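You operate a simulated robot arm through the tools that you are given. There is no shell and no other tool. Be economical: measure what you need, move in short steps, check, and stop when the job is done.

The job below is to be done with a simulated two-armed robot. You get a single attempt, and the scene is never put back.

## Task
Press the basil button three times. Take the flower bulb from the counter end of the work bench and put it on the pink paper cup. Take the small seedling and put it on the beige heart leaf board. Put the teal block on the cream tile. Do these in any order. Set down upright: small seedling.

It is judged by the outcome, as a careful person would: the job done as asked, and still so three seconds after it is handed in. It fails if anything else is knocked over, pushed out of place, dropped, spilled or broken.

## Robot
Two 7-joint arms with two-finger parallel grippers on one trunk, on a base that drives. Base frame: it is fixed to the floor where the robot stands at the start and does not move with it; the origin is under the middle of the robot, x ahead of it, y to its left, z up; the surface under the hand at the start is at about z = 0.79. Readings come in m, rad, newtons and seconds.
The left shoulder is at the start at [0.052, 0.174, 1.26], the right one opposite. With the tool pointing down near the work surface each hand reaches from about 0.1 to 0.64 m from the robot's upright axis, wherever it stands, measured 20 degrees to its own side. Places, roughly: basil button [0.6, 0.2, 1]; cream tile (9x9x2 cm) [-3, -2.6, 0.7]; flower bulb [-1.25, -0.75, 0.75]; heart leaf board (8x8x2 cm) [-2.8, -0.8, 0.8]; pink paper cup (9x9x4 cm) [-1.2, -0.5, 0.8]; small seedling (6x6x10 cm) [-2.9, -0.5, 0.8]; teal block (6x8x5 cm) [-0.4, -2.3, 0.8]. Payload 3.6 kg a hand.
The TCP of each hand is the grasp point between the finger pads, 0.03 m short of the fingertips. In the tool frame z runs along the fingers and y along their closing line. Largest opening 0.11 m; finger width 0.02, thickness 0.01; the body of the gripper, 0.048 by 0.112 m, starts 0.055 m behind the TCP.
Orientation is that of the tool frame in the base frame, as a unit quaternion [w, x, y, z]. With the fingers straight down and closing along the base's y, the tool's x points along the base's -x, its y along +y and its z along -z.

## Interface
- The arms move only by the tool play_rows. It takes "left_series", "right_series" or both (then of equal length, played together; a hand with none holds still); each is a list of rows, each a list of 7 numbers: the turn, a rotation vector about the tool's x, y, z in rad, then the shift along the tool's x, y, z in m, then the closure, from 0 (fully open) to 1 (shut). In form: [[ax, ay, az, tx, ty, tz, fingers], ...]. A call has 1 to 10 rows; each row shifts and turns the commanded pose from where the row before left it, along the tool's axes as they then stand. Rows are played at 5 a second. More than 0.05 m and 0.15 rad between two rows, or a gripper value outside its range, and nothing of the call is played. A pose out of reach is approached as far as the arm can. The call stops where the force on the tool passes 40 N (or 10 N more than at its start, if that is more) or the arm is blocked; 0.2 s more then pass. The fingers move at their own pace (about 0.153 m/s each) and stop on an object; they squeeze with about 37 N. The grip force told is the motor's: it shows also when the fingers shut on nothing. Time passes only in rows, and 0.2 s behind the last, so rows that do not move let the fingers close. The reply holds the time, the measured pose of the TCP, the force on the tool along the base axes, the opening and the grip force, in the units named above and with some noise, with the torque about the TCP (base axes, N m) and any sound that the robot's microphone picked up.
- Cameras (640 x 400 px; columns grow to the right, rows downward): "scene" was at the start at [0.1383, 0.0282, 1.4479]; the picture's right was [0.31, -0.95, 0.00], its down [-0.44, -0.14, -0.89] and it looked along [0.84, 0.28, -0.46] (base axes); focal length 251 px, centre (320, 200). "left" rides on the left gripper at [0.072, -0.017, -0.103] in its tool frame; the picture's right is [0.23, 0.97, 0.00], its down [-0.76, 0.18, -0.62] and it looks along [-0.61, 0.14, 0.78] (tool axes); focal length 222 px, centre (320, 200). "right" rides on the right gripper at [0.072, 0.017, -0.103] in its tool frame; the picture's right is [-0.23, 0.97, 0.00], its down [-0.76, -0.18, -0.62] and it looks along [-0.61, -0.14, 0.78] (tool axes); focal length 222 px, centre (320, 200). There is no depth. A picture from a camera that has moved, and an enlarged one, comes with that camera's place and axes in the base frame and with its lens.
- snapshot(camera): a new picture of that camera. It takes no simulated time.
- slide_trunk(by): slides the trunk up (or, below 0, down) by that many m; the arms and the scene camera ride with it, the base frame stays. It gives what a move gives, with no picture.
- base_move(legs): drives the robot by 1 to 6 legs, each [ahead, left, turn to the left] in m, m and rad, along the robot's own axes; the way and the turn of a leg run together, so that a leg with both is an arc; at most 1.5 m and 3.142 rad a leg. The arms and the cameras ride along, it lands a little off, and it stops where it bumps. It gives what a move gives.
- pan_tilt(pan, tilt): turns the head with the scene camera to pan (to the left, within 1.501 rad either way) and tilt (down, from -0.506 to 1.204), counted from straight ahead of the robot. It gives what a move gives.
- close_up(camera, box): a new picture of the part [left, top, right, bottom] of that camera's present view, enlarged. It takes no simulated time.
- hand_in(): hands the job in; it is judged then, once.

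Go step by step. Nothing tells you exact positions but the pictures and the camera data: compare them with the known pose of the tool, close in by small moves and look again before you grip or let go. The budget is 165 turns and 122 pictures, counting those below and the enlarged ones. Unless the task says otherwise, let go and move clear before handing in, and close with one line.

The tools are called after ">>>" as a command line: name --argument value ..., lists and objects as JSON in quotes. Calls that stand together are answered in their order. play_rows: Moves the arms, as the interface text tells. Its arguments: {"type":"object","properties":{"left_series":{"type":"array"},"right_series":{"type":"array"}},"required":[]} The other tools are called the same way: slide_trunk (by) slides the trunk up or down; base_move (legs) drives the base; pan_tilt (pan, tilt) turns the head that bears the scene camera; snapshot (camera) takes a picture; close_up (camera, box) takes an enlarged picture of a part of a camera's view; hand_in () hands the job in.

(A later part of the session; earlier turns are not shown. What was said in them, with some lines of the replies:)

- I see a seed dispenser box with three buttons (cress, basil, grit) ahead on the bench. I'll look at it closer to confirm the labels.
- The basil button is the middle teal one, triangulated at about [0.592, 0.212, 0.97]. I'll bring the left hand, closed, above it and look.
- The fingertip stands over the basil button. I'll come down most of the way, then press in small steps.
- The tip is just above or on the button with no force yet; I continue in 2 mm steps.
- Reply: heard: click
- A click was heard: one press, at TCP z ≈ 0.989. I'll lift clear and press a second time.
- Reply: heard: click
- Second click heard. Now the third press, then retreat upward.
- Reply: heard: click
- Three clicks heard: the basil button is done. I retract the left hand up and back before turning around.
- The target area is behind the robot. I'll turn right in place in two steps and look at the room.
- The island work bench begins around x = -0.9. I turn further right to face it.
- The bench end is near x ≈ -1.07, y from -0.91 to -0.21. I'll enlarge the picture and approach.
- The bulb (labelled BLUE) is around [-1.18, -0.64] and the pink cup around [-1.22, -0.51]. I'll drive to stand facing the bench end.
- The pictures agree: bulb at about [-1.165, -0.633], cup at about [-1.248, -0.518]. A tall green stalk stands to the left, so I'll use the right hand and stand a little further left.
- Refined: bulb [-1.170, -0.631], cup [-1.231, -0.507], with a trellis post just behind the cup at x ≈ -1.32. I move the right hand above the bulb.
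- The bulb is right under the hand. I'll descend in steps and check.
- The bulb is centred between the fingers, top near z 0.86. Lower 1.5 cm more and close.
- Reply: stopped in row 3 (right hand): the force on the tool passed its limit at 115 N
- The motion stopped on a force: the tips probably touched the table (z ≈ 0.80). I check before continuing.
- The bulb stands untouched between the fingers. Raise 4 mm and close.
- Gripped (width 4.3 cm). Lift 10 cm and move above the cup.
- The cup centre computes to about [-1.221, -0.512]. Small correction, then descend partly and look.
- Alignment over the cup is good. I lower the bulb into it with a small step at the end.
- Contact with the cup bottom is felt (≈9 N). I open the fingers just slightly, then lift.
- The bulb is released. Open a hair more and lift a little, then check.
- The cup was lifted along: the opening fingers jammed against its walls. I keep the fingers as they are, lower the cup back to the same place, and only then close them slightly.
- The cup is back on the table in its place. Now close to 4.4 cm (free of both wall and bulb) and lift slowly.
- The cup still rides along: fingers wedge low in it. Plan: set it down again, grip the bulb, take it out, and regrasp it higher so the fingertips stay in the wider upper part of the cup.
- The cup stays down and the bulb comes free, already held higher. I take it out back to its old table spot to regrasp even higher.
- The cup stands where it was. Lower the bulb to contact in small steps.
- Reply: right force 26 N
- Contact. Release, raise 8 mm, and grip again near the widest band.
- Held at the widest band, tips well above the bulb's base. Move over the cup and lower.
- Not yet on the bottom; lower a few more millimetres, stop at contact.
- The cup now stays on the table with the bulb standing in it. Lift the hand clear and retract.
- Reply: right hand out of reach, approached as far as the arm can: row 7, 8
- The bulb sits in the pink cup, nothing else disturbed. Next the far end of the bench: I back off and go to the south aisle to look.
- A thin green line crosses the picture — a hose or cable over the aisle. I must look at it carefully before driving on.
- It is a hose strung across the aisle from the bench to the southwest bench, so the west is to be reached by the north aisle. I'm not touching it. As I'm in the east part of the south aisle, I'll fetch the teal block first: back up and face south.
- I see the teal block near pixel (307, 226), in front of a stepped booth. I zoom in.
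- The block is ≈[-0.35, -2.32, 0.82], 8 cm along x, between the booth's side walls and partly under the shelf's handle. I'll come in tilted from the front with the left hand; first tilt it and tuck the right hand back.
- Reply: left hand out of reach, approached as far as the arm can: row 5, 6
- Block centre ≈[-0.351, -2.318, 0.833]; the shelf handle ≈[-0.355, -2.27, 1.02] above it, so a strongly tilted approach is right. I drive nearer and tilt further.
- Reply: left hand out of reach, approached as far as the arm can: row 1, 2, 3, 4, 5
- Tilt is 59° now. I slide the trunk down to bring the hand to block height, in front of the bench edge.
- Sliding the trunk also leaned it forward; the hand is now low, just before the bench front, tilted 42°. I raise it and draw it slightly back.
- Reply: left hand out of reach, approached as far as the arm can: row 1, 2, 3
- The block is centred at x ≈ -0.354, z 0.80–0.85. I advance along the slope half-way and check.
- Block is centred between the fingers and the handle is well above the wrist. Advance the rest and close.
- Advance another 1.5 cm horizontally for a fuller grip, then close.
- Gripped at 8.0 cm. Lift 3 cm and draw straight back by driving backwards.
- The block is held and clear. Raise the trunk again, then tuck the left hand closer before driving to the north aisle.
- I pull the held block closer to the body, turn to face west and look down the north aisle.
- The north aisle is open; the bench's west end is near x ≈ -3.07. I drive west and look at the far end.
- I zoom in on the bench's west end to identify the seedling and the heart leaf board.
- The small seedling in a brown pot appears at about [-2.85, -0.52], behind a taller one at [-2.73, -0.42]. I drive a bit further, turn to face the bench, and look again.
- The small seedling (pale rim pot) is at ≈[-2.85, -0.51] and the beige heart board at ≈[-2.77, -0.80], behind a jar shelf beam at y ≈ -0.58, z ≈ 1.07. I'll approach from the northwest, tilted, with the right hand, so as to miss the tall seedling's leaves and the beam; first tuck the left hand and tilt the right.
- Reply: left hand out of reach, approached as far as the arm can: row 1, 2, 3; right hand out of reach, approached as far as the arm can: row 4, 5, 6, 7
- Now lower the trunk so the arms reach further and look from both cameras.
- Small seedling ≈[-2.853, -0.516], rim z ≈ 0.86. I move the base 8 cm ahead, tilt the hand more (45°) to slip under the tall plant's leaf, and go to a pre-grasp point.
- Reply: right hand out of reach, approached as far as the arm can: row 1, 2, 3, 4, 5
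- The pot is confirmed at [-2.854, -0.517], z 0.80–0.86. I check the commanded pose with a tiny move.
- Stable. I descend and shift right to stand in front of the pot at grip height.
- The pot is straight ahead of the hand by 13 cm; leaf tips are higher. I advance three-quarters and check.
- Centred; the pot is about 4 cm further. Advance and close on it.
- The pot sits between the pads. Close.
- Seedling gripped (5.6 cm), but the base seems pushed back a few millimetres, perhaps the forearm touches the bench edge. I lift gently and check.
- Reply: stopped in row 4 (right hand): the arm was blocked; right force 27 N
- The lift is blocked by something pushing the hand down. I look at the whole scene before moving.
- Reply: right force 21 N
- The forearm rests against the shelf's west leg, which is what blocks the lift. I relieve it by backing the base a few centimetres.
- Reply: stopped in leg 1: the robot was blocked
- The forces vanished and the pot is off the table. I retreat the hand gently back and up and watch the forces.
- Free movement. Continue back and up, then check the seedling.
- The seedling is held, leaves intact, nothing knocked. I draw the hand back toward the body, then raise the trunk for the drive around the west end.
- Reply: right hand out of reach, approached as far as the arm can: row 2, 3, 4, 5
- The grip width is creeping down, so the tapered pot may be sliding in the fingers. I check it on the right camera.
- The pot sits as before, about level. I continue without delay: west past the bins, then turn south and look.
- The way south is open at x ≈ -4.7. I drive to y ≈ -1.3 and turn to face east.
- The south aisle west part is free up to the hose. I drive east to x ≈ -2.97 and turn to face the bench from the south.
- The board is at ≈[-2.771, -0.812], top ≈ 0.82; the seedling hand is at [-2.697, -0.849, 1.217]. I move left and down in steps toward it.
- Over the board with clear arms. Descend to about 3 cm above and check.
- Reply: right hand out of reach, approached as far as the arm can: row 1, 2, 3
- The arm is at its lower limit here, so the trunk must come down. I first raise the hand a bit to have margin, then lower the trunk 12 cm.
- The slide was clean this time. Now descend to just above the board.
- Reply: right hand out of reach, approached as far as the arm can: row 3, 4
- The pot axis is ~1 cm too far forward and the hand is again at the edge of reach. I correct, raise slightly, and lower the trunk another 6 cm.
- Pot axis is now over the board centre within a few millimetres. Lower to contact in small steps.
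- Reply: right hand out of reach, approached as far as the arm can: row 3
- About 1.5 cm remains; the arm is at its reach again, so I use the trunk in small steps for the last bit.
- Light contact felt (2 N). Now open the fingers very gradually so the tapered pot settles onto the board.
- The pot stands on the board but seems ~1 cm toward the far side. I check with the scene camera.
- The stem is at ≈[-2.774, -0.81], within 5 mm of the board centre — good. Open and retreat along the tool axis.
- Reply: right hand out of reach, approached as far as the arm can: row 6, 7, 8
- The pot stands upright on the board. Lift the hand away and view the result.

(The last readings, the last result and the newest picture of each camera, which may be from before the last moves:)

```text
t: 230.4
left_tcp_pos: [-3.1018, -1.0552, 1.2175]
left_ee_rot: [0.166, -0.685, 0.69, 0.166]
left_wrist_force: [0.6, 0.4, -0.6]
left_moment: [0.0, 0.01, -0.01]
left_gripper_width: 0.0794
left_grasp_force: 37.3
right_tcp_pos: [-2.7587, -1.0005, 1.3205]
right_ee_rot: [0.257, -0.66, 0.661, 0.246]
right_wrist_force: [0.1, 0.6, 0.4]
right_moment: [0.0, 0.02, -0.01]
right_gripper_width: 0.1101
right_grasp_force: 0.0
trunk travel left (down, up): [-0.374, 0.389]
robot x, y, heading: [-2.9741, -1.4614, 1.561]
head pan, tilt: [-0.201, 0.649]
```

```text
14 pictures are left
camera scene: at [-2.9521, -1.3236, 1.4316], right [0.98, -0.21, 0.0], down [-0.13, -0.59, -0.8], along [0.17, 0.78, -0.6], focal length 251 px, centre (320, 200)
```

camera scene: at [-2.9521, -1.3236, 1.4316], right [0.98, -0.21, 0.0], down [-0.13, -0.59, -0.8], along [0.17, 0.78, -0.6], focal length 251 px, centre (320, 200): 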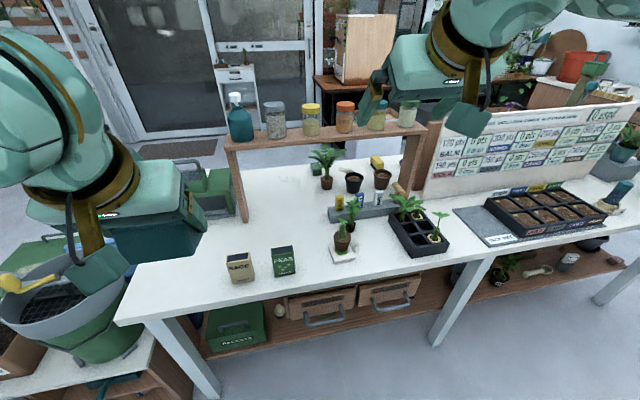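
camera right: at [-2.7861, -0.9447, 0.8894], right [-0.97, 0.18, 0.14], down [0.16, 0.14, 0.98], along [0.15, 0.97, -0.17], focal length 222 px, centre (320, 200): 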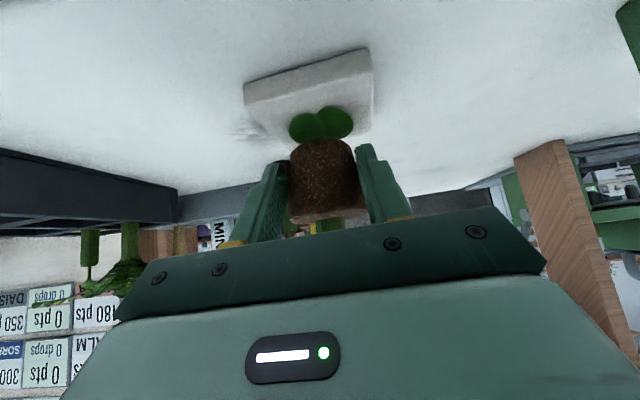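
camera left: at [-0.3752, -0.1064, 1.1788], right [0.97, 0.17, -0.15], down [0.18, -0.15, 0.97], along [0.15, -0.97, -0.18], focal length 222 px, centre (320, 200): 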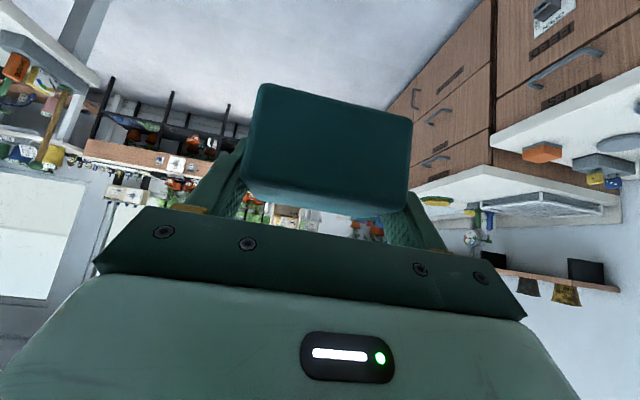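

The seedling stands upright on the heart board and everything around is in order. Now turn (over the west side) to face the southwest bench for the tile.

>>> base_move --legs '[[0, 0, 1.575], [0, 0, 1.575]]'

>>> pan_tilt --pan 0.0 --tilt 0.55

>>> snapshot --camera "scene"

```text
t: 238.4
left_tcp_pos: [-2.8412, -1.8652, 1.2145]
left_ee_rot: [0.166, 0.692, 0.683, -0.167]
left_wrist_force: [0.0, 0.2, -1.6]
left_moment: [0.04, -0.02, 0.01]
left_gripper_width: 0.0795
left_grasp_force: 37.3
right_tcp_pos: [-3.1848, -1.9189, 1.3199]
right_ee_rot: [0.245, 0.663, 0.658, -0.259]
right_wrist_force: [-0.5, -1.3, -0.2]
right_moment: [-0.02, -0.01, -0.01]
right_gripper_width: 0.1098
right_grasp_force: 0.1
trunk travel left (down, up): [-0.374, 0.389]
robot x, y, heading: [-2.9668, -1.4579, -1.585]
head pan, tilt: [-0.201, 0.649]
```

```text
t: 239.2
left_tcp_pos: [-2.8409, -1.8661, 1.2161]
left_ee_rot: [0.165, 0.692, 0.683, -0.166]
left_wrist_force: [0.5, -0.8, -1.5]
left_moment: [-0.02, -0.02, -0.02]
left_gripper_width: 0.0795
left_grasp_force: 36.2
right_tcp_pos: [-3.1837, -1.9188, 1.3195]
right_ee_rot: [0.245, 0.663, 0.659, -0.258]
right_wrist_force: [0.1, -0.6, 0.5]
right_moment: [0.0, -0.01, -0.01]
right_gripper_width: 0.1101
right_grasp_force: 0.1
trunk travel left (down, up): [-0.374, 0.389]
robot x, y, heading: [-2.9699, -1.4592, -1.587]
head pan, tilt: [0.0, 0.55]
```

```text
13 pictures are left
camera scene: at [-2.9728, -1.6019, 1.4404], right [-1.0, 0.01, 0.0], down [0.01, 0.52, -0.85], along [-0.01, -0.85, -0.52], focal length 251 px, centre (320, 200)
```

scene: 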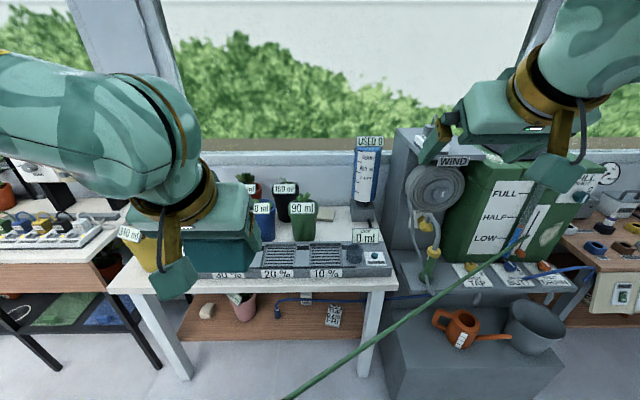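

The hose runs between me and this table (line from about [-1.74, -1.13] to [-3.23, -2.04], z ≈ 0.8), so I'll have to reach over it. I zoom in on the tile.

>>> close_up --camera "scene" --box '[230, 140, 422, 260]'

```text
3.33 times, centred on (326, 200) of scene
camera zoom: at [-2.9728, -1.6019, 1.4404], right [-1.0, 0.01, 0.0], down [0.01, 0.52, -0.85], along [-0.01, -0.85, -0.52], focal length 836 px, centre (300, 200)
```

zoom: 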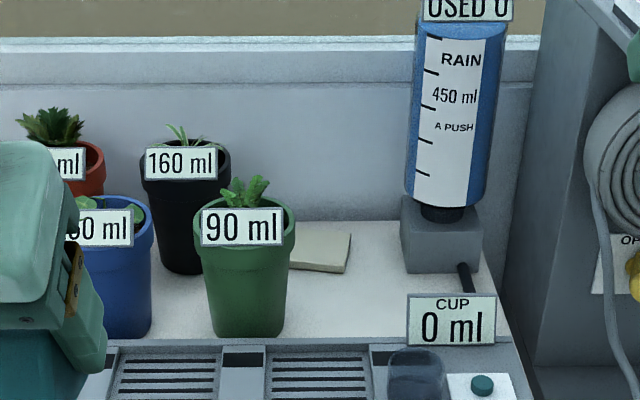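

The cream tile is at ≈[-3.02, -2.6], behind the green 90 ml pot; I must reach over the hose from the northwest. First tuck the right hand vertical and back.

>>> play_rows --right_series '[[0, 0.15, 0, 0.02, 0, 0, 0], [0, 0.15, 0, 0.02, 0, 0, 0], [0, 0.15, 0, 0.02, 0, 0.01, 0], [0, 0.15, 0, 0.03, 0, 0.01, 0], [0, 0.14, 0, 0.03, 0, 0.02, 0], [0, 0, 0, 0.03, 0, 0.02, 0], [0, 0, 0, 0.03, 0, 0.02, 0]]'

>>> base_move --legs '[[0, -0.43, 0], [0.2, 0, 0], [0, 0, 0.287]]'

>>> pan_tilt --pan 0.05 --tilt 0.65

>>> snapshot --camera "scene"

```text
t: 240.8
left_tcp_pos: [-2.8414, -1.8661, 1.2152]
left_ee_rot: [0.165, 0.692, 0.683, -0.166]
left_wrist_force: [-0.4, -0.1, -1.7]
left_moment: [0.0, 0.06, -0.01]
left_gripper_width: 0.0794
left_grasp_force: 37.3
right_tcp_pos: [-3.1856, -1.7574, 1.1991]
right_ee_rot: [-0.008, 0.712, 0.702, -0.002]
right_wrist_force: [-0.4, 0.4, 0.3]
right_moment: [0.02, 0.01, 0.02]
right_gripper_width: 0.1098
right_grasp_force: 0.0
trunk travel left (down, up): [-0.374, 0.389]
robot x, y, heading: [-2.969, -1.4603, -1.584]
head pan, tilt: [0.0, 0.55]
```

```text
t: 245.6
left_tcp_pos: [-3.1644, -2.007, 1.2158]
left_ee_rot: [0.187, 0.585, 0.777, -0.14]
left_wrist_force: [-0.4, -0.9, -1.5]
left_moment: [0.0, 0.01, 0.03]
left_gripper_width: 0.0799
left_grasp_force: 36.9
right_tcp_pos: [-3.5245, -2.0034, 1.1986]
right_ee_rot: [-0.009, 0.6, 0.8, -0.001]
right_wrist_force: [-0.2, -0.4, -0.1]
right_moment: [-0.02, 0.04, 0.05]
right_gripper_width: 0.1098
right_grasp_force: 0.1
trunk travel left (down, up): [-0.374, 0.389]
robot x, y, heading: [-3.4073, -1.6563, -1.289]
head pan, tilt: [0.0, 0.55]
```

```text
t: 246.2
left_tcp_pos: [-3.1647, -2.0066, 1.215]
left_ee_rot: [0.188, 0.584, 0.777, -0.141]
left_wrist_force: [-0.1, 0.0, -1.2]
left_moment: [0.0, 0.0, 0.03]
left_gripper_width: 0.0795
left_grasp_force: 37.5
right_tcp_pos: [-3.5248, -2.0037, 1.1974]
right_ee_rot: [-0.008, 0.6, 0.8, -0.003]
right_wrist_force: [-0.3, 0.0, 1.1]
right_moment: [0.04, -0.01, -0.03]
right_gripper_width: 0.1098
right_grasp_force: 0.1
trunk travel left (down, up): [-0.374, 0.389]
robot x, y, heading: [-3.4009, -1.6549, -1.286]
head pan, tilt: [0.051, 0.649]
```

```text
11 pictures are left
camera scene: at [-3.3637, -1.7881, 1.4316], right [-0.95, -0.33, 0.0], down [-0.2, 0.57, -0.8], along [0.26, -0.75, -0.6], focal length 251 px, centre (320, 200)
```

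scene: 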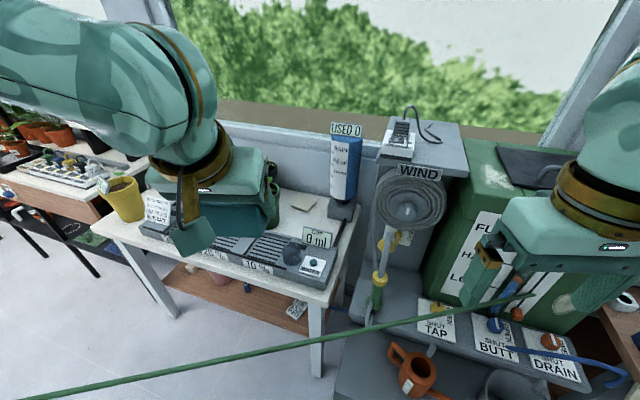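

Triangulated: tile top centre ≈[-3.013, -2.581, 0.757]. I drive 12 cm ahead (hose still ~0.3 m off), level the block by tilting the left hand to its grasp tilt, extend, and tuck the right hand more.

>>> play_rows --left_series '[[0, -0.129, 0, 0, 0, 0, 1], [0, -0.129, 0, 0, 0, 0, 1], [0, 0, 0, -0.0338, 0, 0.0222, 1], [0, 0, 0, -0.0338, 0, 0.0222, 1], [0, 0, 0, -0.0338, 0, 0.0222, 1]]' --right_series '[[0, 0, 0, 0.02, 0, 0, 0], [0, 0, 0, 0.02, 0, 0, 0], [0, 0, 0, 0.02, 0, 0, 0], [0, 0, 0, 0.02, 0, 0, 0], [0, 0, 0, 0.02, 0, 0, 0]]'

>>> base_move --legs '[[0.12, 0, 0]]'

>>> slide_trunk --by -0.15

```text
t: 247.4
left_tcp_pos: [-3.1313, -2.1212, 1.2318]
left_ee_rot: [0.286, 0.561, 0.746, -0.215]
left_wrist_force: [-0.1, 0.3, -1.1]
left_moment: [0.02, 0.01, -0.01]
left_gripper_width: 0.0795
left_grasp_force: 36.9
right_tcp_pos: [-3.5378, -1.9363, 1.2239]
right_ee_rot: [-0.01, 0.6, 0.8, -0.003]
right_wrist_force: [0.1, 0.1, 0.0]
right_moment: [0.01, 0.02, 0.0]
right_gripper_width: 0.1099
right_grasp_force: 0.1
right hand out of reach, approached as far as the arm can: row 3, 4, 5
trunk travel left (down, up): [-0.374, 0.389]
robot x, y, heading: [-3.4063, -1.6558, -1.294]
head pan, tilt: [0.051, 0.649]
```

```text
t: 248.7
left_tcp_pos: [-3.0991, -2.2384, 1.2325]
left_ee_rot: [0.285, 0.561, 0.747, -0.214]
left_wrist_force: [0.6, -0.9, -0.7]
left_moment: [0.0, 0.0, 0.01]
left_gripper_width: 0.0796
left_grasp_force: 37.7
right_tcp_pos: [-3.5034, -2.0526, 1.2245]
right_ee_rot: [-0.009, 0.6, 0.8, -0.002]
right_wrist_force: [-0.6, -0.1, -0.4]
right_moment: [0.01, -0.02, -0.05]
right_gripper_width: 0.1099
right_grasp_force: 0.1
trunk travel left (down, up): [-0.374, 0.389]
robot x, y, heading: [-3.3692, -1.7715, -1.287]
head pan, tilt: [0.051, 0.649]
```

```text
t: 250.4
left_tcp_pos: [-3.0986, -2.2373, 1.0837]
left_ee_rot: [0.287, 0.561, 0.746, -0.215]
left_wrist_force: [-0.5, -0.8, -0.9]
left_moment: [-0.01, 0.01, -0.03]
left_gripper_width: 0.0798
left_grasp_force: 36.9
right_tcp_pos: [-3.4936, -2.0916, 1.0502]
right_ee_rot: [-0.061, 0.598, 0.798, 0.037]
right_wrist_force: [0.5, 0.3, 0.4]
right_moment: [0.0, 0.0, -0.02]
right_gripper_width: 0.1102
right_grasp_force: 0.0
trunk travel left (down, up): [-0.224, 0.539]
robot x, y, heading: [-3.3741, -1.773, -1.289]
head pan, tilt: [0.051, 0.649]
```

Good. Raise the right hand a bit for clearance while extending the left hand 15 cm, then lower the trunk further.

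>>> play_rows --left_series '[[0, 0, 0, -0.0223, -0.002, 0.02, 1], [0, 0, 0, -0.0223, -0.002, 0.02, 1], [0, 0, 0, -0.0223, -0.002, 0.02, 1], [0, 0, 0, -0.0223, -0.002, 0.02, 1], [0, 0, 0, -0.0223, -0.002, 0.02, 1]]' --right_series '[[0, 0, 0, 0, 0, -0.03, 0], [0, 0, 0, 0, 0, -0.03, 0], [0, 0, 0, 0, 0, -0.03, 0], [0, 0, 0, 0, 0, -0.02, 0], [0, 0, 0, 0, 0, 0, 0]]'

>>> slide_trunk --by -0.11

>>> snapshot --camera "scene"

```text
t: 251.6
left_tcp_pos: [-3.0663, -2.3831, 1.0822]
left_ee_rot: [0.286, 0.561, 0.747, -0.215]
left_wrist_force: [0.2, -0.2, -1.4]
left_moment: [-0.01, 0.01, 0.02]
left_gripper_width: 0.0796
left_grasp_force: 36.6
right_tcp_pos: [-3.4876, -2.1078, 1.1572]
right_ee_rot: [-0.062, 0.598, 0.798, 0.037]
right_wrist_force: [0.5, -0.3, 1.0]
right_moment: [0.02, 0.02, 0.02]
right_gripper_width: 0.1099
right_grasp_force: 0.0
trunk travel left (down, up): [-0.224, 0.539]
robot x, y, heading: [-3.3705, -1.7752, -1.291]
head pan, tilt: [0.051, 0.649]
```

```text
t: 253.0
left_tcp_pos: [-3.0654, -2.3841, 0.9743]
left_ee_rot: [0.287, 0.561, 0.746, -0.215]
left_wrist_force: [-0.5, 0.4, -0.6]
left_moment: [0.04, -0.02, 0.0]
left_gripper_width: 0.0795
left_grasp_force: 37.1
right_tcp_pos: [-3.488, -2.1054, 1.0479]
right_ee_rot: [-0.061, 0.599, 0.798, 0.037]
right_wrist_force: [-0.4, 0.4, 0.6]
right_moment: [0.0, 0.0, 0.0]
right_gripper_width: 0.1099
right_grasp_force: 0.1
trunk travel left (down, up): [-0.114, 0.649]
robot x, y, heading: [-3.3706, -1.7717, -1.294]
head pan, tilt: [0.051, 0.649]
```

```text
10 pictures are left
camera scene: at [-3.2954, -2.0242, 1.1624], right [-0.95, -0.33, 0.0], down [-0.2, 0.57, -0.8], along [0.26, -0.75, -0.6], focal length 251 px, centre (320, 200)
```

scene: 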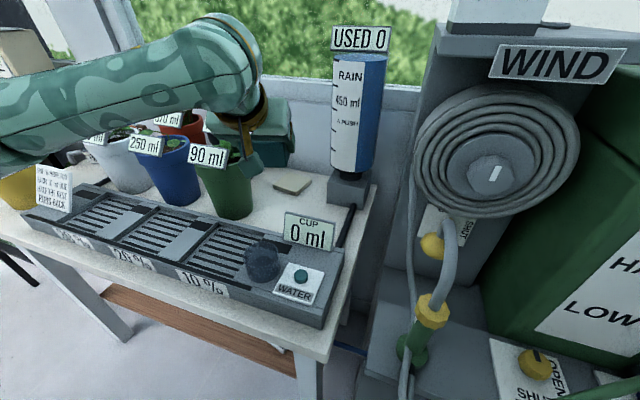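

The forearm must not brush the pots, so I extend first at height (arm straightens away from them), checking on the way.

>>> play_rows --left_series '[[0, 0, 0, -0.0365, -0.001, 0.0193, 1], [0, 0, 0, -0.0365, -0.001, 0.0193, 1], [0, 0, 0, -0.0298, -0.001, 0.0267, 1], [0, 0, 0, 0, 0, 0, 1]]'

>>> snapshot --camera "scene"

```text
t: 254.0
left_tcp_pos: [-3.0371, -2.5015, 0.9924]
left_ee_rot: [0.286, 0.56, 0.747, -0.214]
left_wrist_force: [0.5, 0.0, -0.8]
left_moment: [0.03, -0.03, 0.0]
left_gripper_width: 0.0798
left_grasp_force: 36.7
right_tcp_pos: [-3.487, -2.1067, 1.048]
right_ee_rot: [-0.062, 0.598, 0.798, 0.036]
right_wrist_force: [0.5, 0.0, 0.3]
right_moment: [0.0, 0.0, 0.02]
right_gripper_width: 0.1099
right_grasp_force: 0.1
trunk travel left (down, up): [-0.114, 0.649]
robot x, y, heading: [-3.3712, -1.7723, -1.285]
head pan, tilt: [0.051, 0.649]
```

```text
9 pictures are left
camera scene: at [-3.295, -2.0246, 1.1622], right [-0.95, -0.33, 0.0], down [-0.2, 0.57, -0.8], along [0.26, -0.75, -0.61], focal length 251 px, centre (320, 200)
```

scene: 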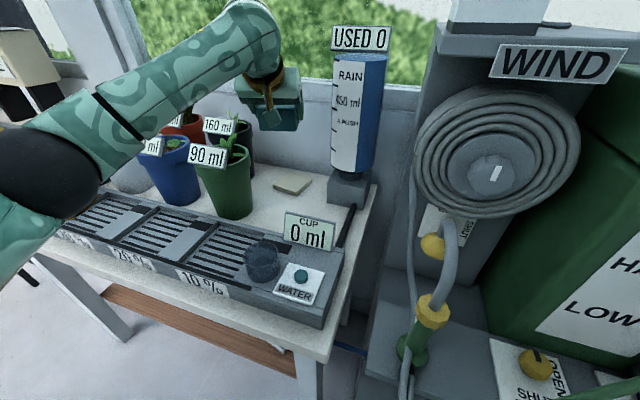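

The arm is longer than I thought and its elbow sticks out left near the pots. I back the base 17 cm and extend further, so the arm gets straighter and clears the green pot.

>>> base_move --legs '[[-0.17, 0, 0]]'

>>> play_rows --left_series '[[0, 0, 0, -0.0298, 0, 0.0267, 1], [0, 0, 0, -0.0298, 0, 0.0267, 1], [0, 0, 0, -0.0298, 0, 0.0267, 1], [0, 0, 0, -0.0298, 0, 0.0267, 1], [0, 0, 0, 0, 0, 0, 1]]'

```text
t: 255.5
left_tcp_pos: [-3.0852, -2.3378, 0.9929]
left_ee_rot: [0.286, 0.562, 0.746, -0.215]
left_wrist_force: [-0.8, -0.5, -1.5]
left_moment: [0.05, -0.01, -0.04]
left_gripper_width: 0.0796
left_grasp_force: 37.2
right_tcp_pos: [-3.5345, -1.9408, 1.0484]
right_ee_rot: [-0.061, 0.599, 0.798, 0.037]
right_wrist_force: [-0.4, 0.1, -0.2]
right_moment: [-0.03, 0.01, -0.02]
right_gripper_width: 0.1099
right_grasp_force: 0.1
trunk travel left (down, up): [-0.114, 0.649]
robot x, y, heading: [-3.4236, -1.6067, -1.291]
head pan, tilt: [0.051, 0.649]
```

```text
t: 256.7
left_tcp_pos: [-3.0597, -2.3903, 0.9858]
left_ee_rot: [0.286, 0.562, 0.746, -0.214]
left_wrist_force: [0.2, 0.3, -1.1]
left_moment: [0.0, -0.04, 0.01]
left_gripper_width: 0.0798
left_grasp_force: 36.9
left hand out of reach, approached as far as the arm can: row 2, 3, 4
right_tcp_pos: [-3.5348, -1.9422, 1.0478]
right_ee_rot: [-0.062, 0.599, 0.798, 0.038]
right_wrist_force: [-0.3, -1.0, 0.3]
right_moment: [0.01, 0.0, 0.01]
right_gripper_width: 0.1099
right_grasp_force: 0.0
trunk travel left (down, up): [-0.114, 0.649]
robot x, y, heading: [-3.4173, -1.6098, -1.293]
head pan, tilt: [0.051, 0.649]
```

That is the reach limit (≈0.85 m ahead). I look at how straight the arm is here.

>>> snapshot --camera "scene"

```text
8 pictures are left
camera scene: at [-3.3431, -1.8605, 1.162], right [-0.95, -0.32, 0.0], down [-0.2, 0.57, -0.8], along [0.26, -0.75, -0.61], focal length 251 px, centre (320, 200)
```

scene: 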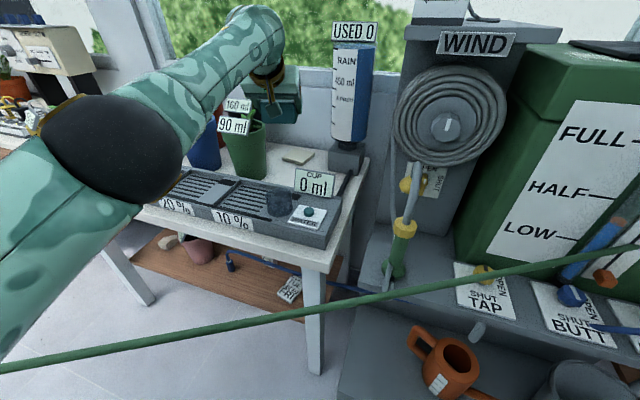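

The arm is nearly straight here, so the forearm will pass well west of the pots. I reset the command within reach, then drive ahead so that the block comes above the tile.

>>> play_rows --left_series '[[0, 0, 0, 0.0275, -0.003, -0.0247, 1], [0, 0, 0, 0.0275, -0.003, -0.0247, 1], [0, 0, 0, 0.0275, -0.003, -0.0247, 1], [0, 0, 0, 0, 0, 0, 1]]'

>>> base_move --legs '[[0.17, 0, 0]]'

```text
t: 257.7
left_tcp_pos: [-3.0965, -2.3837, 1.0145]
left_ee_rot: [0.285, 0.562, 0.746, -0.214]
left_wrist_force: [-1.1, -0.4, -1.9]
left_moment: [0.01, 0.0, 0.0]
left_gripper_width: 0.0798
left_grasp_force: 36.8
left hand out of reach, approached as far as the arm can: row 1, 2, 3
right_tcp_pos: [-3.5345, -1.941, 1.0481]
right_ee_rot: [-0.062, 0.6, 0.797, 0.038]
right_wrist_force: [0.0, -0.3, -0.9]
right_moment: [0.03, 0.0, 0.01]
right_gripper_width: 0.1099
right_grasp_force: 0.1
trunk travel left (down, up): [-0.114, 0.649]
robot x, y, heading: [-3.4215, -1.6053, -1.289]
head pan, tilt: [0.051, 0.649]
```

```text
t: 259.2
left_tcp_pos: [-3.0472, -2.5478, 1.0132]
left_ee_rot: [0.285, 0.561, 0.747, -0.214]
left_wrist_force: [0.2, -1.0, -0.9]
left_moment: [0.02, 0.03, 0.02]
left_gripper_width: 0.0799
left_grasp_force: 37.1
right_tcp_pos: [-3.4878, -2.1067, 1.0485]
right_ee_rot: [-0.063, 0.599, 0.798, 0.037]
right_wrist_force: [1.1, 0.0, 0.6]
right_moment: [0.03, 0.0, 0.01]
right_gripper_width: 0.1099
right_grasp_force: 0.1
trunk travel left (down, up): [-0.114, 0.649]
robot x, y, heading: [-3.3726, -1.7683, -1.291]
head pan, tilt: [0.051, 0.649]
```

Nearly there: 3.5 cm more base travel, then a first descent of 12 cm.

>>> base_move --legs '[[0.033, 0, 0]]'

>>> play_rows --left_series '[[0, 0, 0, 0.0267, 0, 0.0298, 1], [0, 0, 0, 0.0267, 0, 0.0298, 1], [0, 0, 0, 0.0267, 0, 0.0298, 1], [0, 0, 0, 0, 0, 0, 1]]'

>>> snapshot --camera "scene"

```text
t: 260.0
left_tcp_pos: [-3.0357, -2.5717, 1.0177]
left_ee_rot: [0.286, 0.559, 0.747, -0.216]
left_wrist_force: [0.1, -0.5, -1.2]
left_moment: [0.0, 0.0, 0.02]
left_gripper_width: 0.0795
left_grasp_force: 36.4
right_tcp_pos: [-3.4758, -2.1323, 1.0499]
right_ee_rot: [-0.061, 0.598, 0.798, 0.034]
right_wrist_force: [-0.5, -0.8, 0.4]
right_moment: [-0.01, 0.02, -0.01]
right_gripper_width: 0.11
right_grasp_force: 0.1
trunk travel left (down, up): [-0.114, 0.649]
robot x, y, heading: [-3.3648, -1.7997, -1.282]
head pan, tilt: [0.051, 0.649]
```

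```text
t: 261.0
left_tcp_pos: [-3.0342, -2.5934, 0.9004]
left_ee_rot: [0.286, 0.56, 0.747, -0.216]
left_wrist_force: [0.1, -0.4, 0.4]
left_moment: [-0.01, 0.03, -0.03]
left_gripper_width: 0.0797
left_grasp_force: 36.2
left hand out of reach, approached as far as the arm can: row 1, 2, 3
right_tcp_pos: [-3.4754, -2.132, 1.0503]
right_ee_rot: [-0.061, 0.598, 0.799, 0.034]
right_wrist_force: [-0.8, -0.5, 0.9]
right_moment: [-0.01, 0.03, -0.02]
right_gripper_width: 0.1099
right_grasp_force: 0.1
trunk travel left (down, up): [-0.114, 0.649]
robot x, y, heading: [-3.3597, -1.8019, -1.288]
head pan, tilt: [0.051, 0.649]
```

```text
7 pictures are left
camera scene: at [-3.2831, -2.0491, 1.1633], right [-0.95, -0.33, 0.0], down [-0.2, 0.57, -0.8], along [0.26, -0.76, -0.6], focal length 251 px, centre (320, 200)
```

scene: 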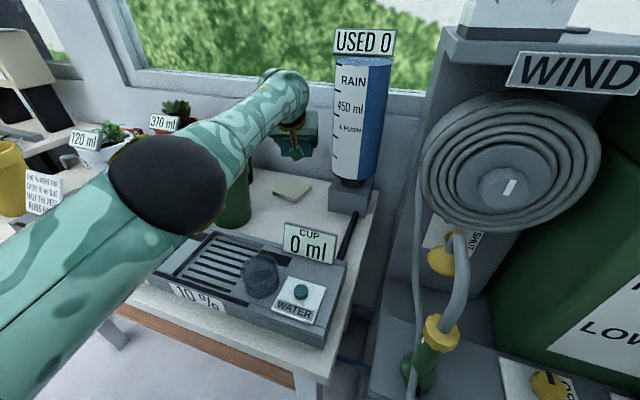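

The arm is straight and clear. The block needs ~2 cm left; I shift and descend to just above the tile.

>>> play_rows --left_series '[[0, 0, 0, 0.0153, 0.0077, 0.0131, 1], [0, 0, 0, 0.0153, 0.0077, 0.0131, 1], [0, 0, 0, 0.0153, 0.0077, 0.0131, 1], [0, 0, 0, 0, 0, 0, 1]]'

>>> close_up --camera "scene" --box '[220, 100, 380, 200]'

```text
t: 262.0
left_tcp_pos: [-3.0148, -2.5947, 0.841]
left_ee_rot: [0.286, 0.56, 0.747, -0.216]
left_wrist_force: [0.8, -0.3, -1.3]
left_moment: [0.02, 0.04, 0.02]
left_gripper_width: 0.0798
left_grasp_force: 36.8
left hand out of reach, approached as far as the arm can: row 1, 2, 3
right_tcp_pos: [-3.4755, -2.1322, 1.0513]
right_ee_rot: [-0.061, 0.599, 0.798, 0.033]
right_wrist_force: [-0.4, -0.2, -0.6]
right_moment: [0.05, 0.01, 0.0]
right_gripper_width: 0.11
right_grasp_force: 0.2
trunk travel left (down, up): [-0.114, 0.649]
robot x, y, heading: [-3.3656, -1.8027, -1.287]
head pan, tilt: [0.051, 0.649]
```

```text
4.00 times, centred on (300, 150) of scene
camera zoom: at [-3.2831, -2.0491, 1.1633], right [-0.95, -0.33, 0.0], down [-0.2, 0.57, -0.8], along [0.26, -0.76, -0.6], focal length 1004 px, centre (400, 400)
```

zoom: 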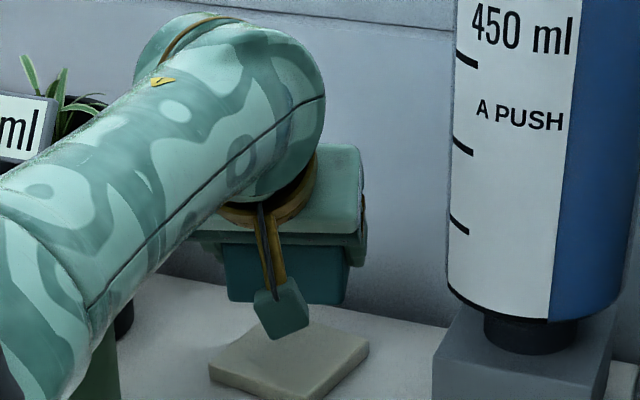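

The block is ~2.8 cm too far beyond the tile's centre. I pull back that much while descending 3 cm.

>>> play_rows --left_series '[[0, 0, 0, 0.0205, 0.001, 0.0018, 1], [0, 0, 0, 0.0205, 0.001, 0.0018, 1], [0, 0, 0, 0, 0, 0, 1]]'

>>> close_up --camera "scene" --box '[220, 100, 380, 200]'

```text
t: 262.8
left_tcp_pos: [-3.018, -2.5934, 0.8096]
left_ee_rot: [0.286, 0.56, 0.746, -0.217]
left_wrist_force: [0.2, -0.4, -0.7]
left_moment: [0.01, 0.0, -0.01]
left_gripper_width: 0.0796
left_grasp_force: 36.8
left hand out of reach, approached as far as the arm can: row 1, 2
right_tcp_pos: [-3.4751, -2.132, 1.0506]
right_ee_rot: [-0.061, 0.599, 0.798, 0.035]
right_wrist_force: [-0.4, -0.1, -0.1]
right_moment: [0.01, -0.01, -0.02]
right_gripper_width: 0.1101
right_grasp_force: 0.0
trunk travel left (down, up): [-0.114, 0.649]
robot x, y, heading: [-3.3617, -1.802, -1.287]
head pan, tilt: [0.051, 0.649]
```

```text
4.00 times, centred on (300, 150) of scene
camera zoom: at [-3.2831, -2.0491, 1.1632], right [-0.95, -0.33, 0.0], down [-0.2, 0.57, -0.8], along [0.26, -0.76, -0.6], focal length 1004 px, centre (400, 400)
```

zoom: 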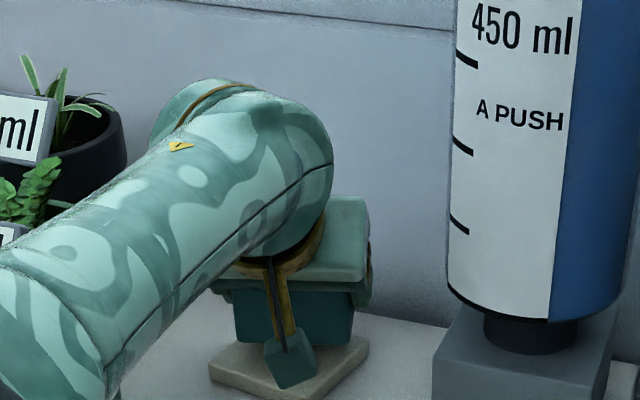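

Row-shift backward didn't take (arm at full reach), so I back the base 2.2 cm with 0.8 cm to the left instead.

>>> base_move --legs '[[-0.023, 0.008, 0]]'

>>> close_up --camera "scene" --box '[220, 110, 380, 210]'

```text
t: 263.6
left_tcp_pos: [-3.0198, -2.5723, 0.8067]
left_ee_rot: [0.286, 0.561, 0.747, -0.214]
left_wrist_force: [1.1, 0.1, -0.2]
left_moment: [-0.01, 0.0, -0.03]
left_gripper_width: 0.0797
left_grasp_force: 37.3
right_tcp_pos: [-3.4763, -2.1108, 1.0484]
right_ee_rot: [-0.062, 0.599, 0.798, 0.036]
right_wrist_force: [0.8, 1.2, -1.1]
right_moment: [-0.03, -0.01, -0.02]
right_gripper_width: 0.11
right_grasp_force: 0.0
trunk travel left (down, up): [-0.114, 0.649]
robot x, y, heading: [-3.3612, -1.7789, -1.292]
head pan, tilt: [0.051, 0.649]
```

```text
4.00 times, centred on (300, 160) of scene
camera zoom: at [-3.2847, -2.0295, 1.1623], right [-0.95, -0.33, 0.0], down [-0.2, 0.57, -0.8], along [0.26, -0.75, -0.6], focal length 1004 px, centre (400, 360)
```

zoom: 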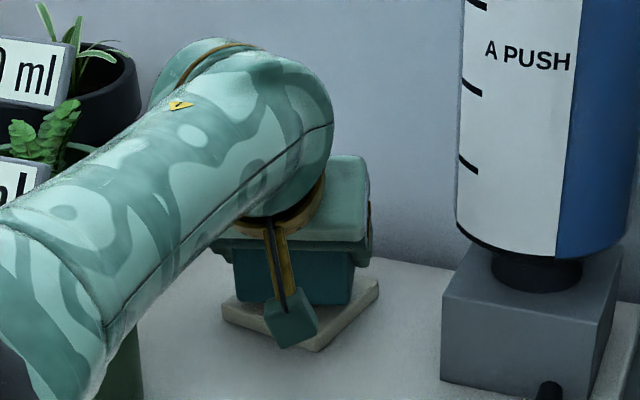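

The block is over the tile within a centimetre. Lower the last bit with the trunk.

>>> slide_trunk --by -0.006

```text
t: 264.2
left_tcp_pos: [-3.0194, -2.5753, 0.798]
left_ee_rot: [0.284, 0.562, 0.748, -0.212]
left_wrist_force: [0.3, 0.0, -1.2]
left_moment: [0.02, 0.01, -0.02]
left_gripper_width: 0.0795
left_grasp_force: 37.1
right_tcp_pos: [-3.4772, -2.1116, 1.0425]
right_ee_rot: [-0.062, 0.598, 0.798, 0.037]
right_wrist_force: [-0.8, 1.1, 0.4]
right_moment: [-0.04, -0.01, 0.02]
right_gripper_width: 0.11
right_grasp_force: 0.0
trunk travel left (down, up): [-0.108, 0.655]
robot x, y, heading: [-3.3583, -1.7764, -1.288]
head pan, tilt: [0.051, 0.649]
```

>>> slide_trunk --by -0.004

```text
t: 264.7
left_tcp_pos: [-3.0181, -2.577, 0.7952]
left_ee_rot: [0.284, 0.561, 0.748, -0.211]
left_wrist_force: [-0.2, -0.3, 0.7]
left_moment: [-0.13, 0.07, 0.05]
left_gripper_width: 0.0797
left_grasp_force: 37.0
right_tcp_pos: [-3.4774, -2.1121, 1.0382]
right_ee_rot: [-0.061, 0.598, 0.799, 0.036]
right_wrist_force: [1.0, -0.7, -0.6]
right_moment: [0.0, -0.01, 0.02]
right_gripper_width: 0.1098
right_grasp_force: 0.0
trunk travel left (down, up): [-0.104, 0.659]
robot x, y, heading: [-3.3634, -1.7785, -1.294]
head pan, tilt: [0.051, 0.649]
```

A slight moment shows first contact; a touch more.

>>> slide_trunk --by -0.003

>>> close_up --camera "scene" --box '[240, 140, 368, 220]'

```text
t: 265.2
left_tcp_pos: [-3.0186, -2.5773, 0.7943]
left_ee_rot: [0.285, 0.561, 0.748, -0.211]
left_wrist_force: [1.2, 0.8, 11.5]
left_moment: [-0.42, 0.2, 0.03]
left_gripper_width: 0.0797
left_grasp_force: 37.3
right_tcp_pos: [-3.4769, -2.1102, 1.0357]
right_ee_rot: [-0.06, 0.598, 0.799, 0.037]
right_wrist_force: [0.9, 0.6, 0.9]
right_moment: [0.0, -0.01, -0.01]
right_gripper_width: 0.11
right_grasp_force: 0.1
trunk travel left (down, up): [-0.101, 0.662]
robot x, y, heading: [-3.3607, -1.7777, -1.287]
head pan, tilt: [0.051, 0.649]
```

```text
5.00 times, centred on (304, 180) of scene
camera zoom: at [-3.283, -2.0367, 1.1487], right [-0.95, -0.33, 0.0], down [-0.2, 0.57, -0.8], along [0.26, -0.75, -0.6], focal length 1255 px, centre (400, 300)
```

zoom: 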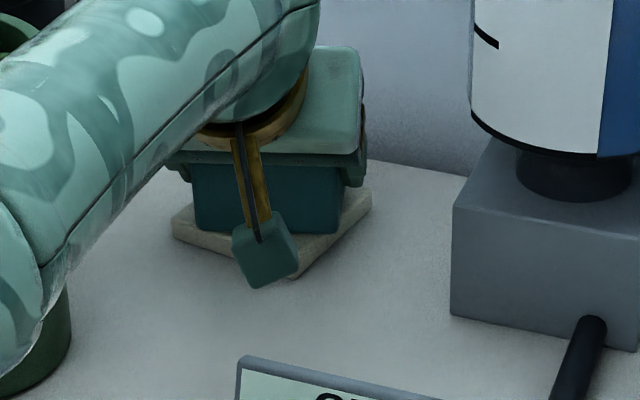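

Firm contact (11 N), block flat on the tile. Open the fingers in small steps.

>>> play_rows --left_series '[[0, 0, 0, 0, 0, 0, 0.26], [0, 0, 0, 0, 0, 0, 0.22], [0, 0, 0, 0, 0, 0, 0.15], [0, 0, 0, 0, 0, 0, 0.05], [0, 0, 0, 0, 0, 0, 0]]'

>>> slide_trunk --by 0.03

```text
t: 266.4
left_tcp_pos: [-3.0189, -2.5779, 0.7892]
left_ee_rot: [0.283, 0.562, 0.748, -0.21]
left_wrist_force: [-0.4, -0.4, 1.0]
left_moment: [-0.03, 0.01, 0.02]
left_gripper_width: 0.1101
left_grasp_force: 0.0
right_tcp_pos: [-3.477, -2.1121, 1.0351]
right_ee_rot: [-0.061, 0.599, 0.798, 0.038]
right_wrist_force: [-0.2, 0.3, -1.0]
right_moment: [-0.02, 0.02, 0.02]
right_gripper_width: 0.1101
right_grasp_force: 0.1
trunk travel left (down, up): [-0.101, 0.662]
robot x, y, heading: [-3.3618, -1.7798, -1.289]
head pan, tilt: [0.051, 0.649]
```

```text
t: 267.2
left_tcp_pos: [-3.0194, -2.5724, 0.8435]
left_ee_rot: [0.295, 0.558, 0.744, -0.219]
left_wrist_force: [0.4, -0.1, 0.6]
left_moment: [0.01, -0.04, 0.0]
left_gripper_width: 0.1102
left_grasp_force: 0.1
right_tcp_pos: [-3.4754, -2.1136, 1.0655]
right_ee_rot: [-0.063, 0.598, 0.798, 0.038]
right_wrist_force: [0.2, -0.2, -0.6]
right_moment: [0.07, 0.02, 0.05]
right_gripper_width: 0.1099
right_grasp_force: 0.2
trunk travel left (down, up): [-0.131, 0.632]
robot x, y, heading: [-3.3585, -1.7776, -1.29]
head pan, tilt: [0.051, 0.649]
```

Released and rising freely. Raise the trunk further, then back away and view the result.

>>> slide_trunk --by 0.2

>>> base_move --legs '[[-0.2, 0, 0]]'

>>> snapshot --camera "scene"

```text
t: 269.4
left_tcp_pos: [-3.0345, -2.5167, 1.2094]
left_ee_rot: [0.376, 0.529, 0.707, -0.279]
left_wrist_force: [-0.6, 0.2, 0.3]
left_moment: [0.01, 0.01, 0.01]
left_gripper_width: 0.1102
left_grasp_force: 0.1
right_tcp_pos: [-3.4761, -2.1128, 1.265]
right_ee_rot: [-0.063, 0.598, 0.798, 0.038]
right_wrist_force: [-0.2, 0.1, 0.3]
right_moment: [-0.02, 0.0, -0.02]
right_gripper_width: 0.11
right_grasp_force: 0.0
trunk travel left (down, up): [-0.331, 0.432]
robot x, y, heading: [-3.3654, -1.7796, -1.286]
head pan, tilt: [0.051, 0.649]
```

```text
t: 270.9
left_tcp_pos: [-3.088, -2.3224, 1.2112]
left_ee_rot: [0.378, 0.528, 0.708, -0.279]
left_wrist_force: [0.0, -0.7, -0.2]
left_moment: [0.01, 0.01, -0.02]
left_gripper_width: 0.11
left_grasp_force: 0.0
right_tcp_pos: [-3.5316, -1.9195, 1.2668]
right_ee_rot: [-0.061, 0.597, 0.799, 0.037]
right_wrist_force: [-0.8, -0.3, 0.5]
right_moment: [-0.01, 0.0, 0.01]
right_gripper_width: 0.1099
right_grasp_force: 0.0
trunk travel left (down, up): [-0.331, 0.432]
robot x, y, heading: [-3.4162, -1.5882, -1.28]
head pan, tilt: [0.051, 0.649]
```

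```text
2 pictures are left
camera scene: at [-3.3714, -1.7317, 1.3881], right [-0.94, -0.33, 0.0], down [-0.2, 0.57, -0.8], along [0.26, -0.75, -0.6], focal length 251 px, centre (320, 200)
```

scene: 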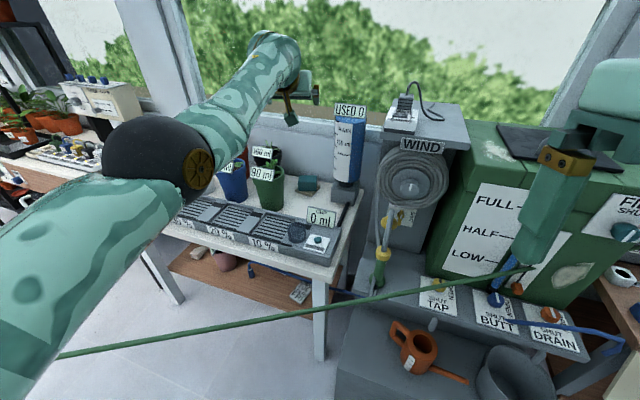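

>>> close_up --camera "scene" --box '[210, 120, 370, 220]'

```text
4.00 times, centred on (290, 170) of scene
camera zoom: at [-3.3714, -1.7317, 1.3881], right [-0.94, -0.33, 0.0], down [-0.2, 0.57, -0.8], along [0.26, -0.75, -0.6], focal length 1004 px, centre (440, 320)
```

zoom: 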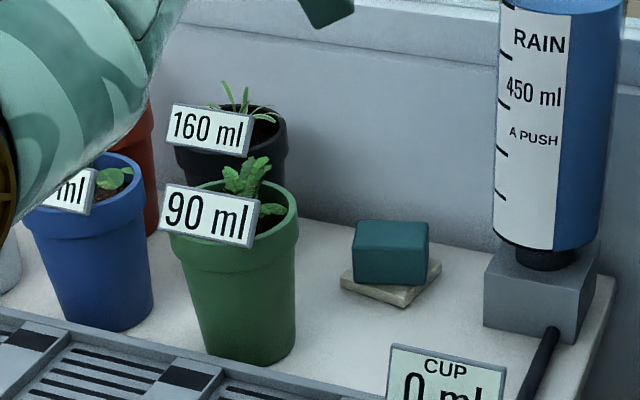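

The teal block rests flat on the cream tile, and the pots and hose are undisturbed. All four parts are done and both hands are clear, so I hand in.

>>> hand_in

```text
The job is handed in.
```

I pressed the basil button three times (a click each time), put the flower bulb in the pink paper cup, stood the small seedling upright on the beige heart leaf board, and set the teal block on the cream tile. Two slips on the way: the cup was lifted once and set back in the same spot, and the right forearm briefly pressed a leg of the jar shelf. Later pictures showed nothing knocked over.
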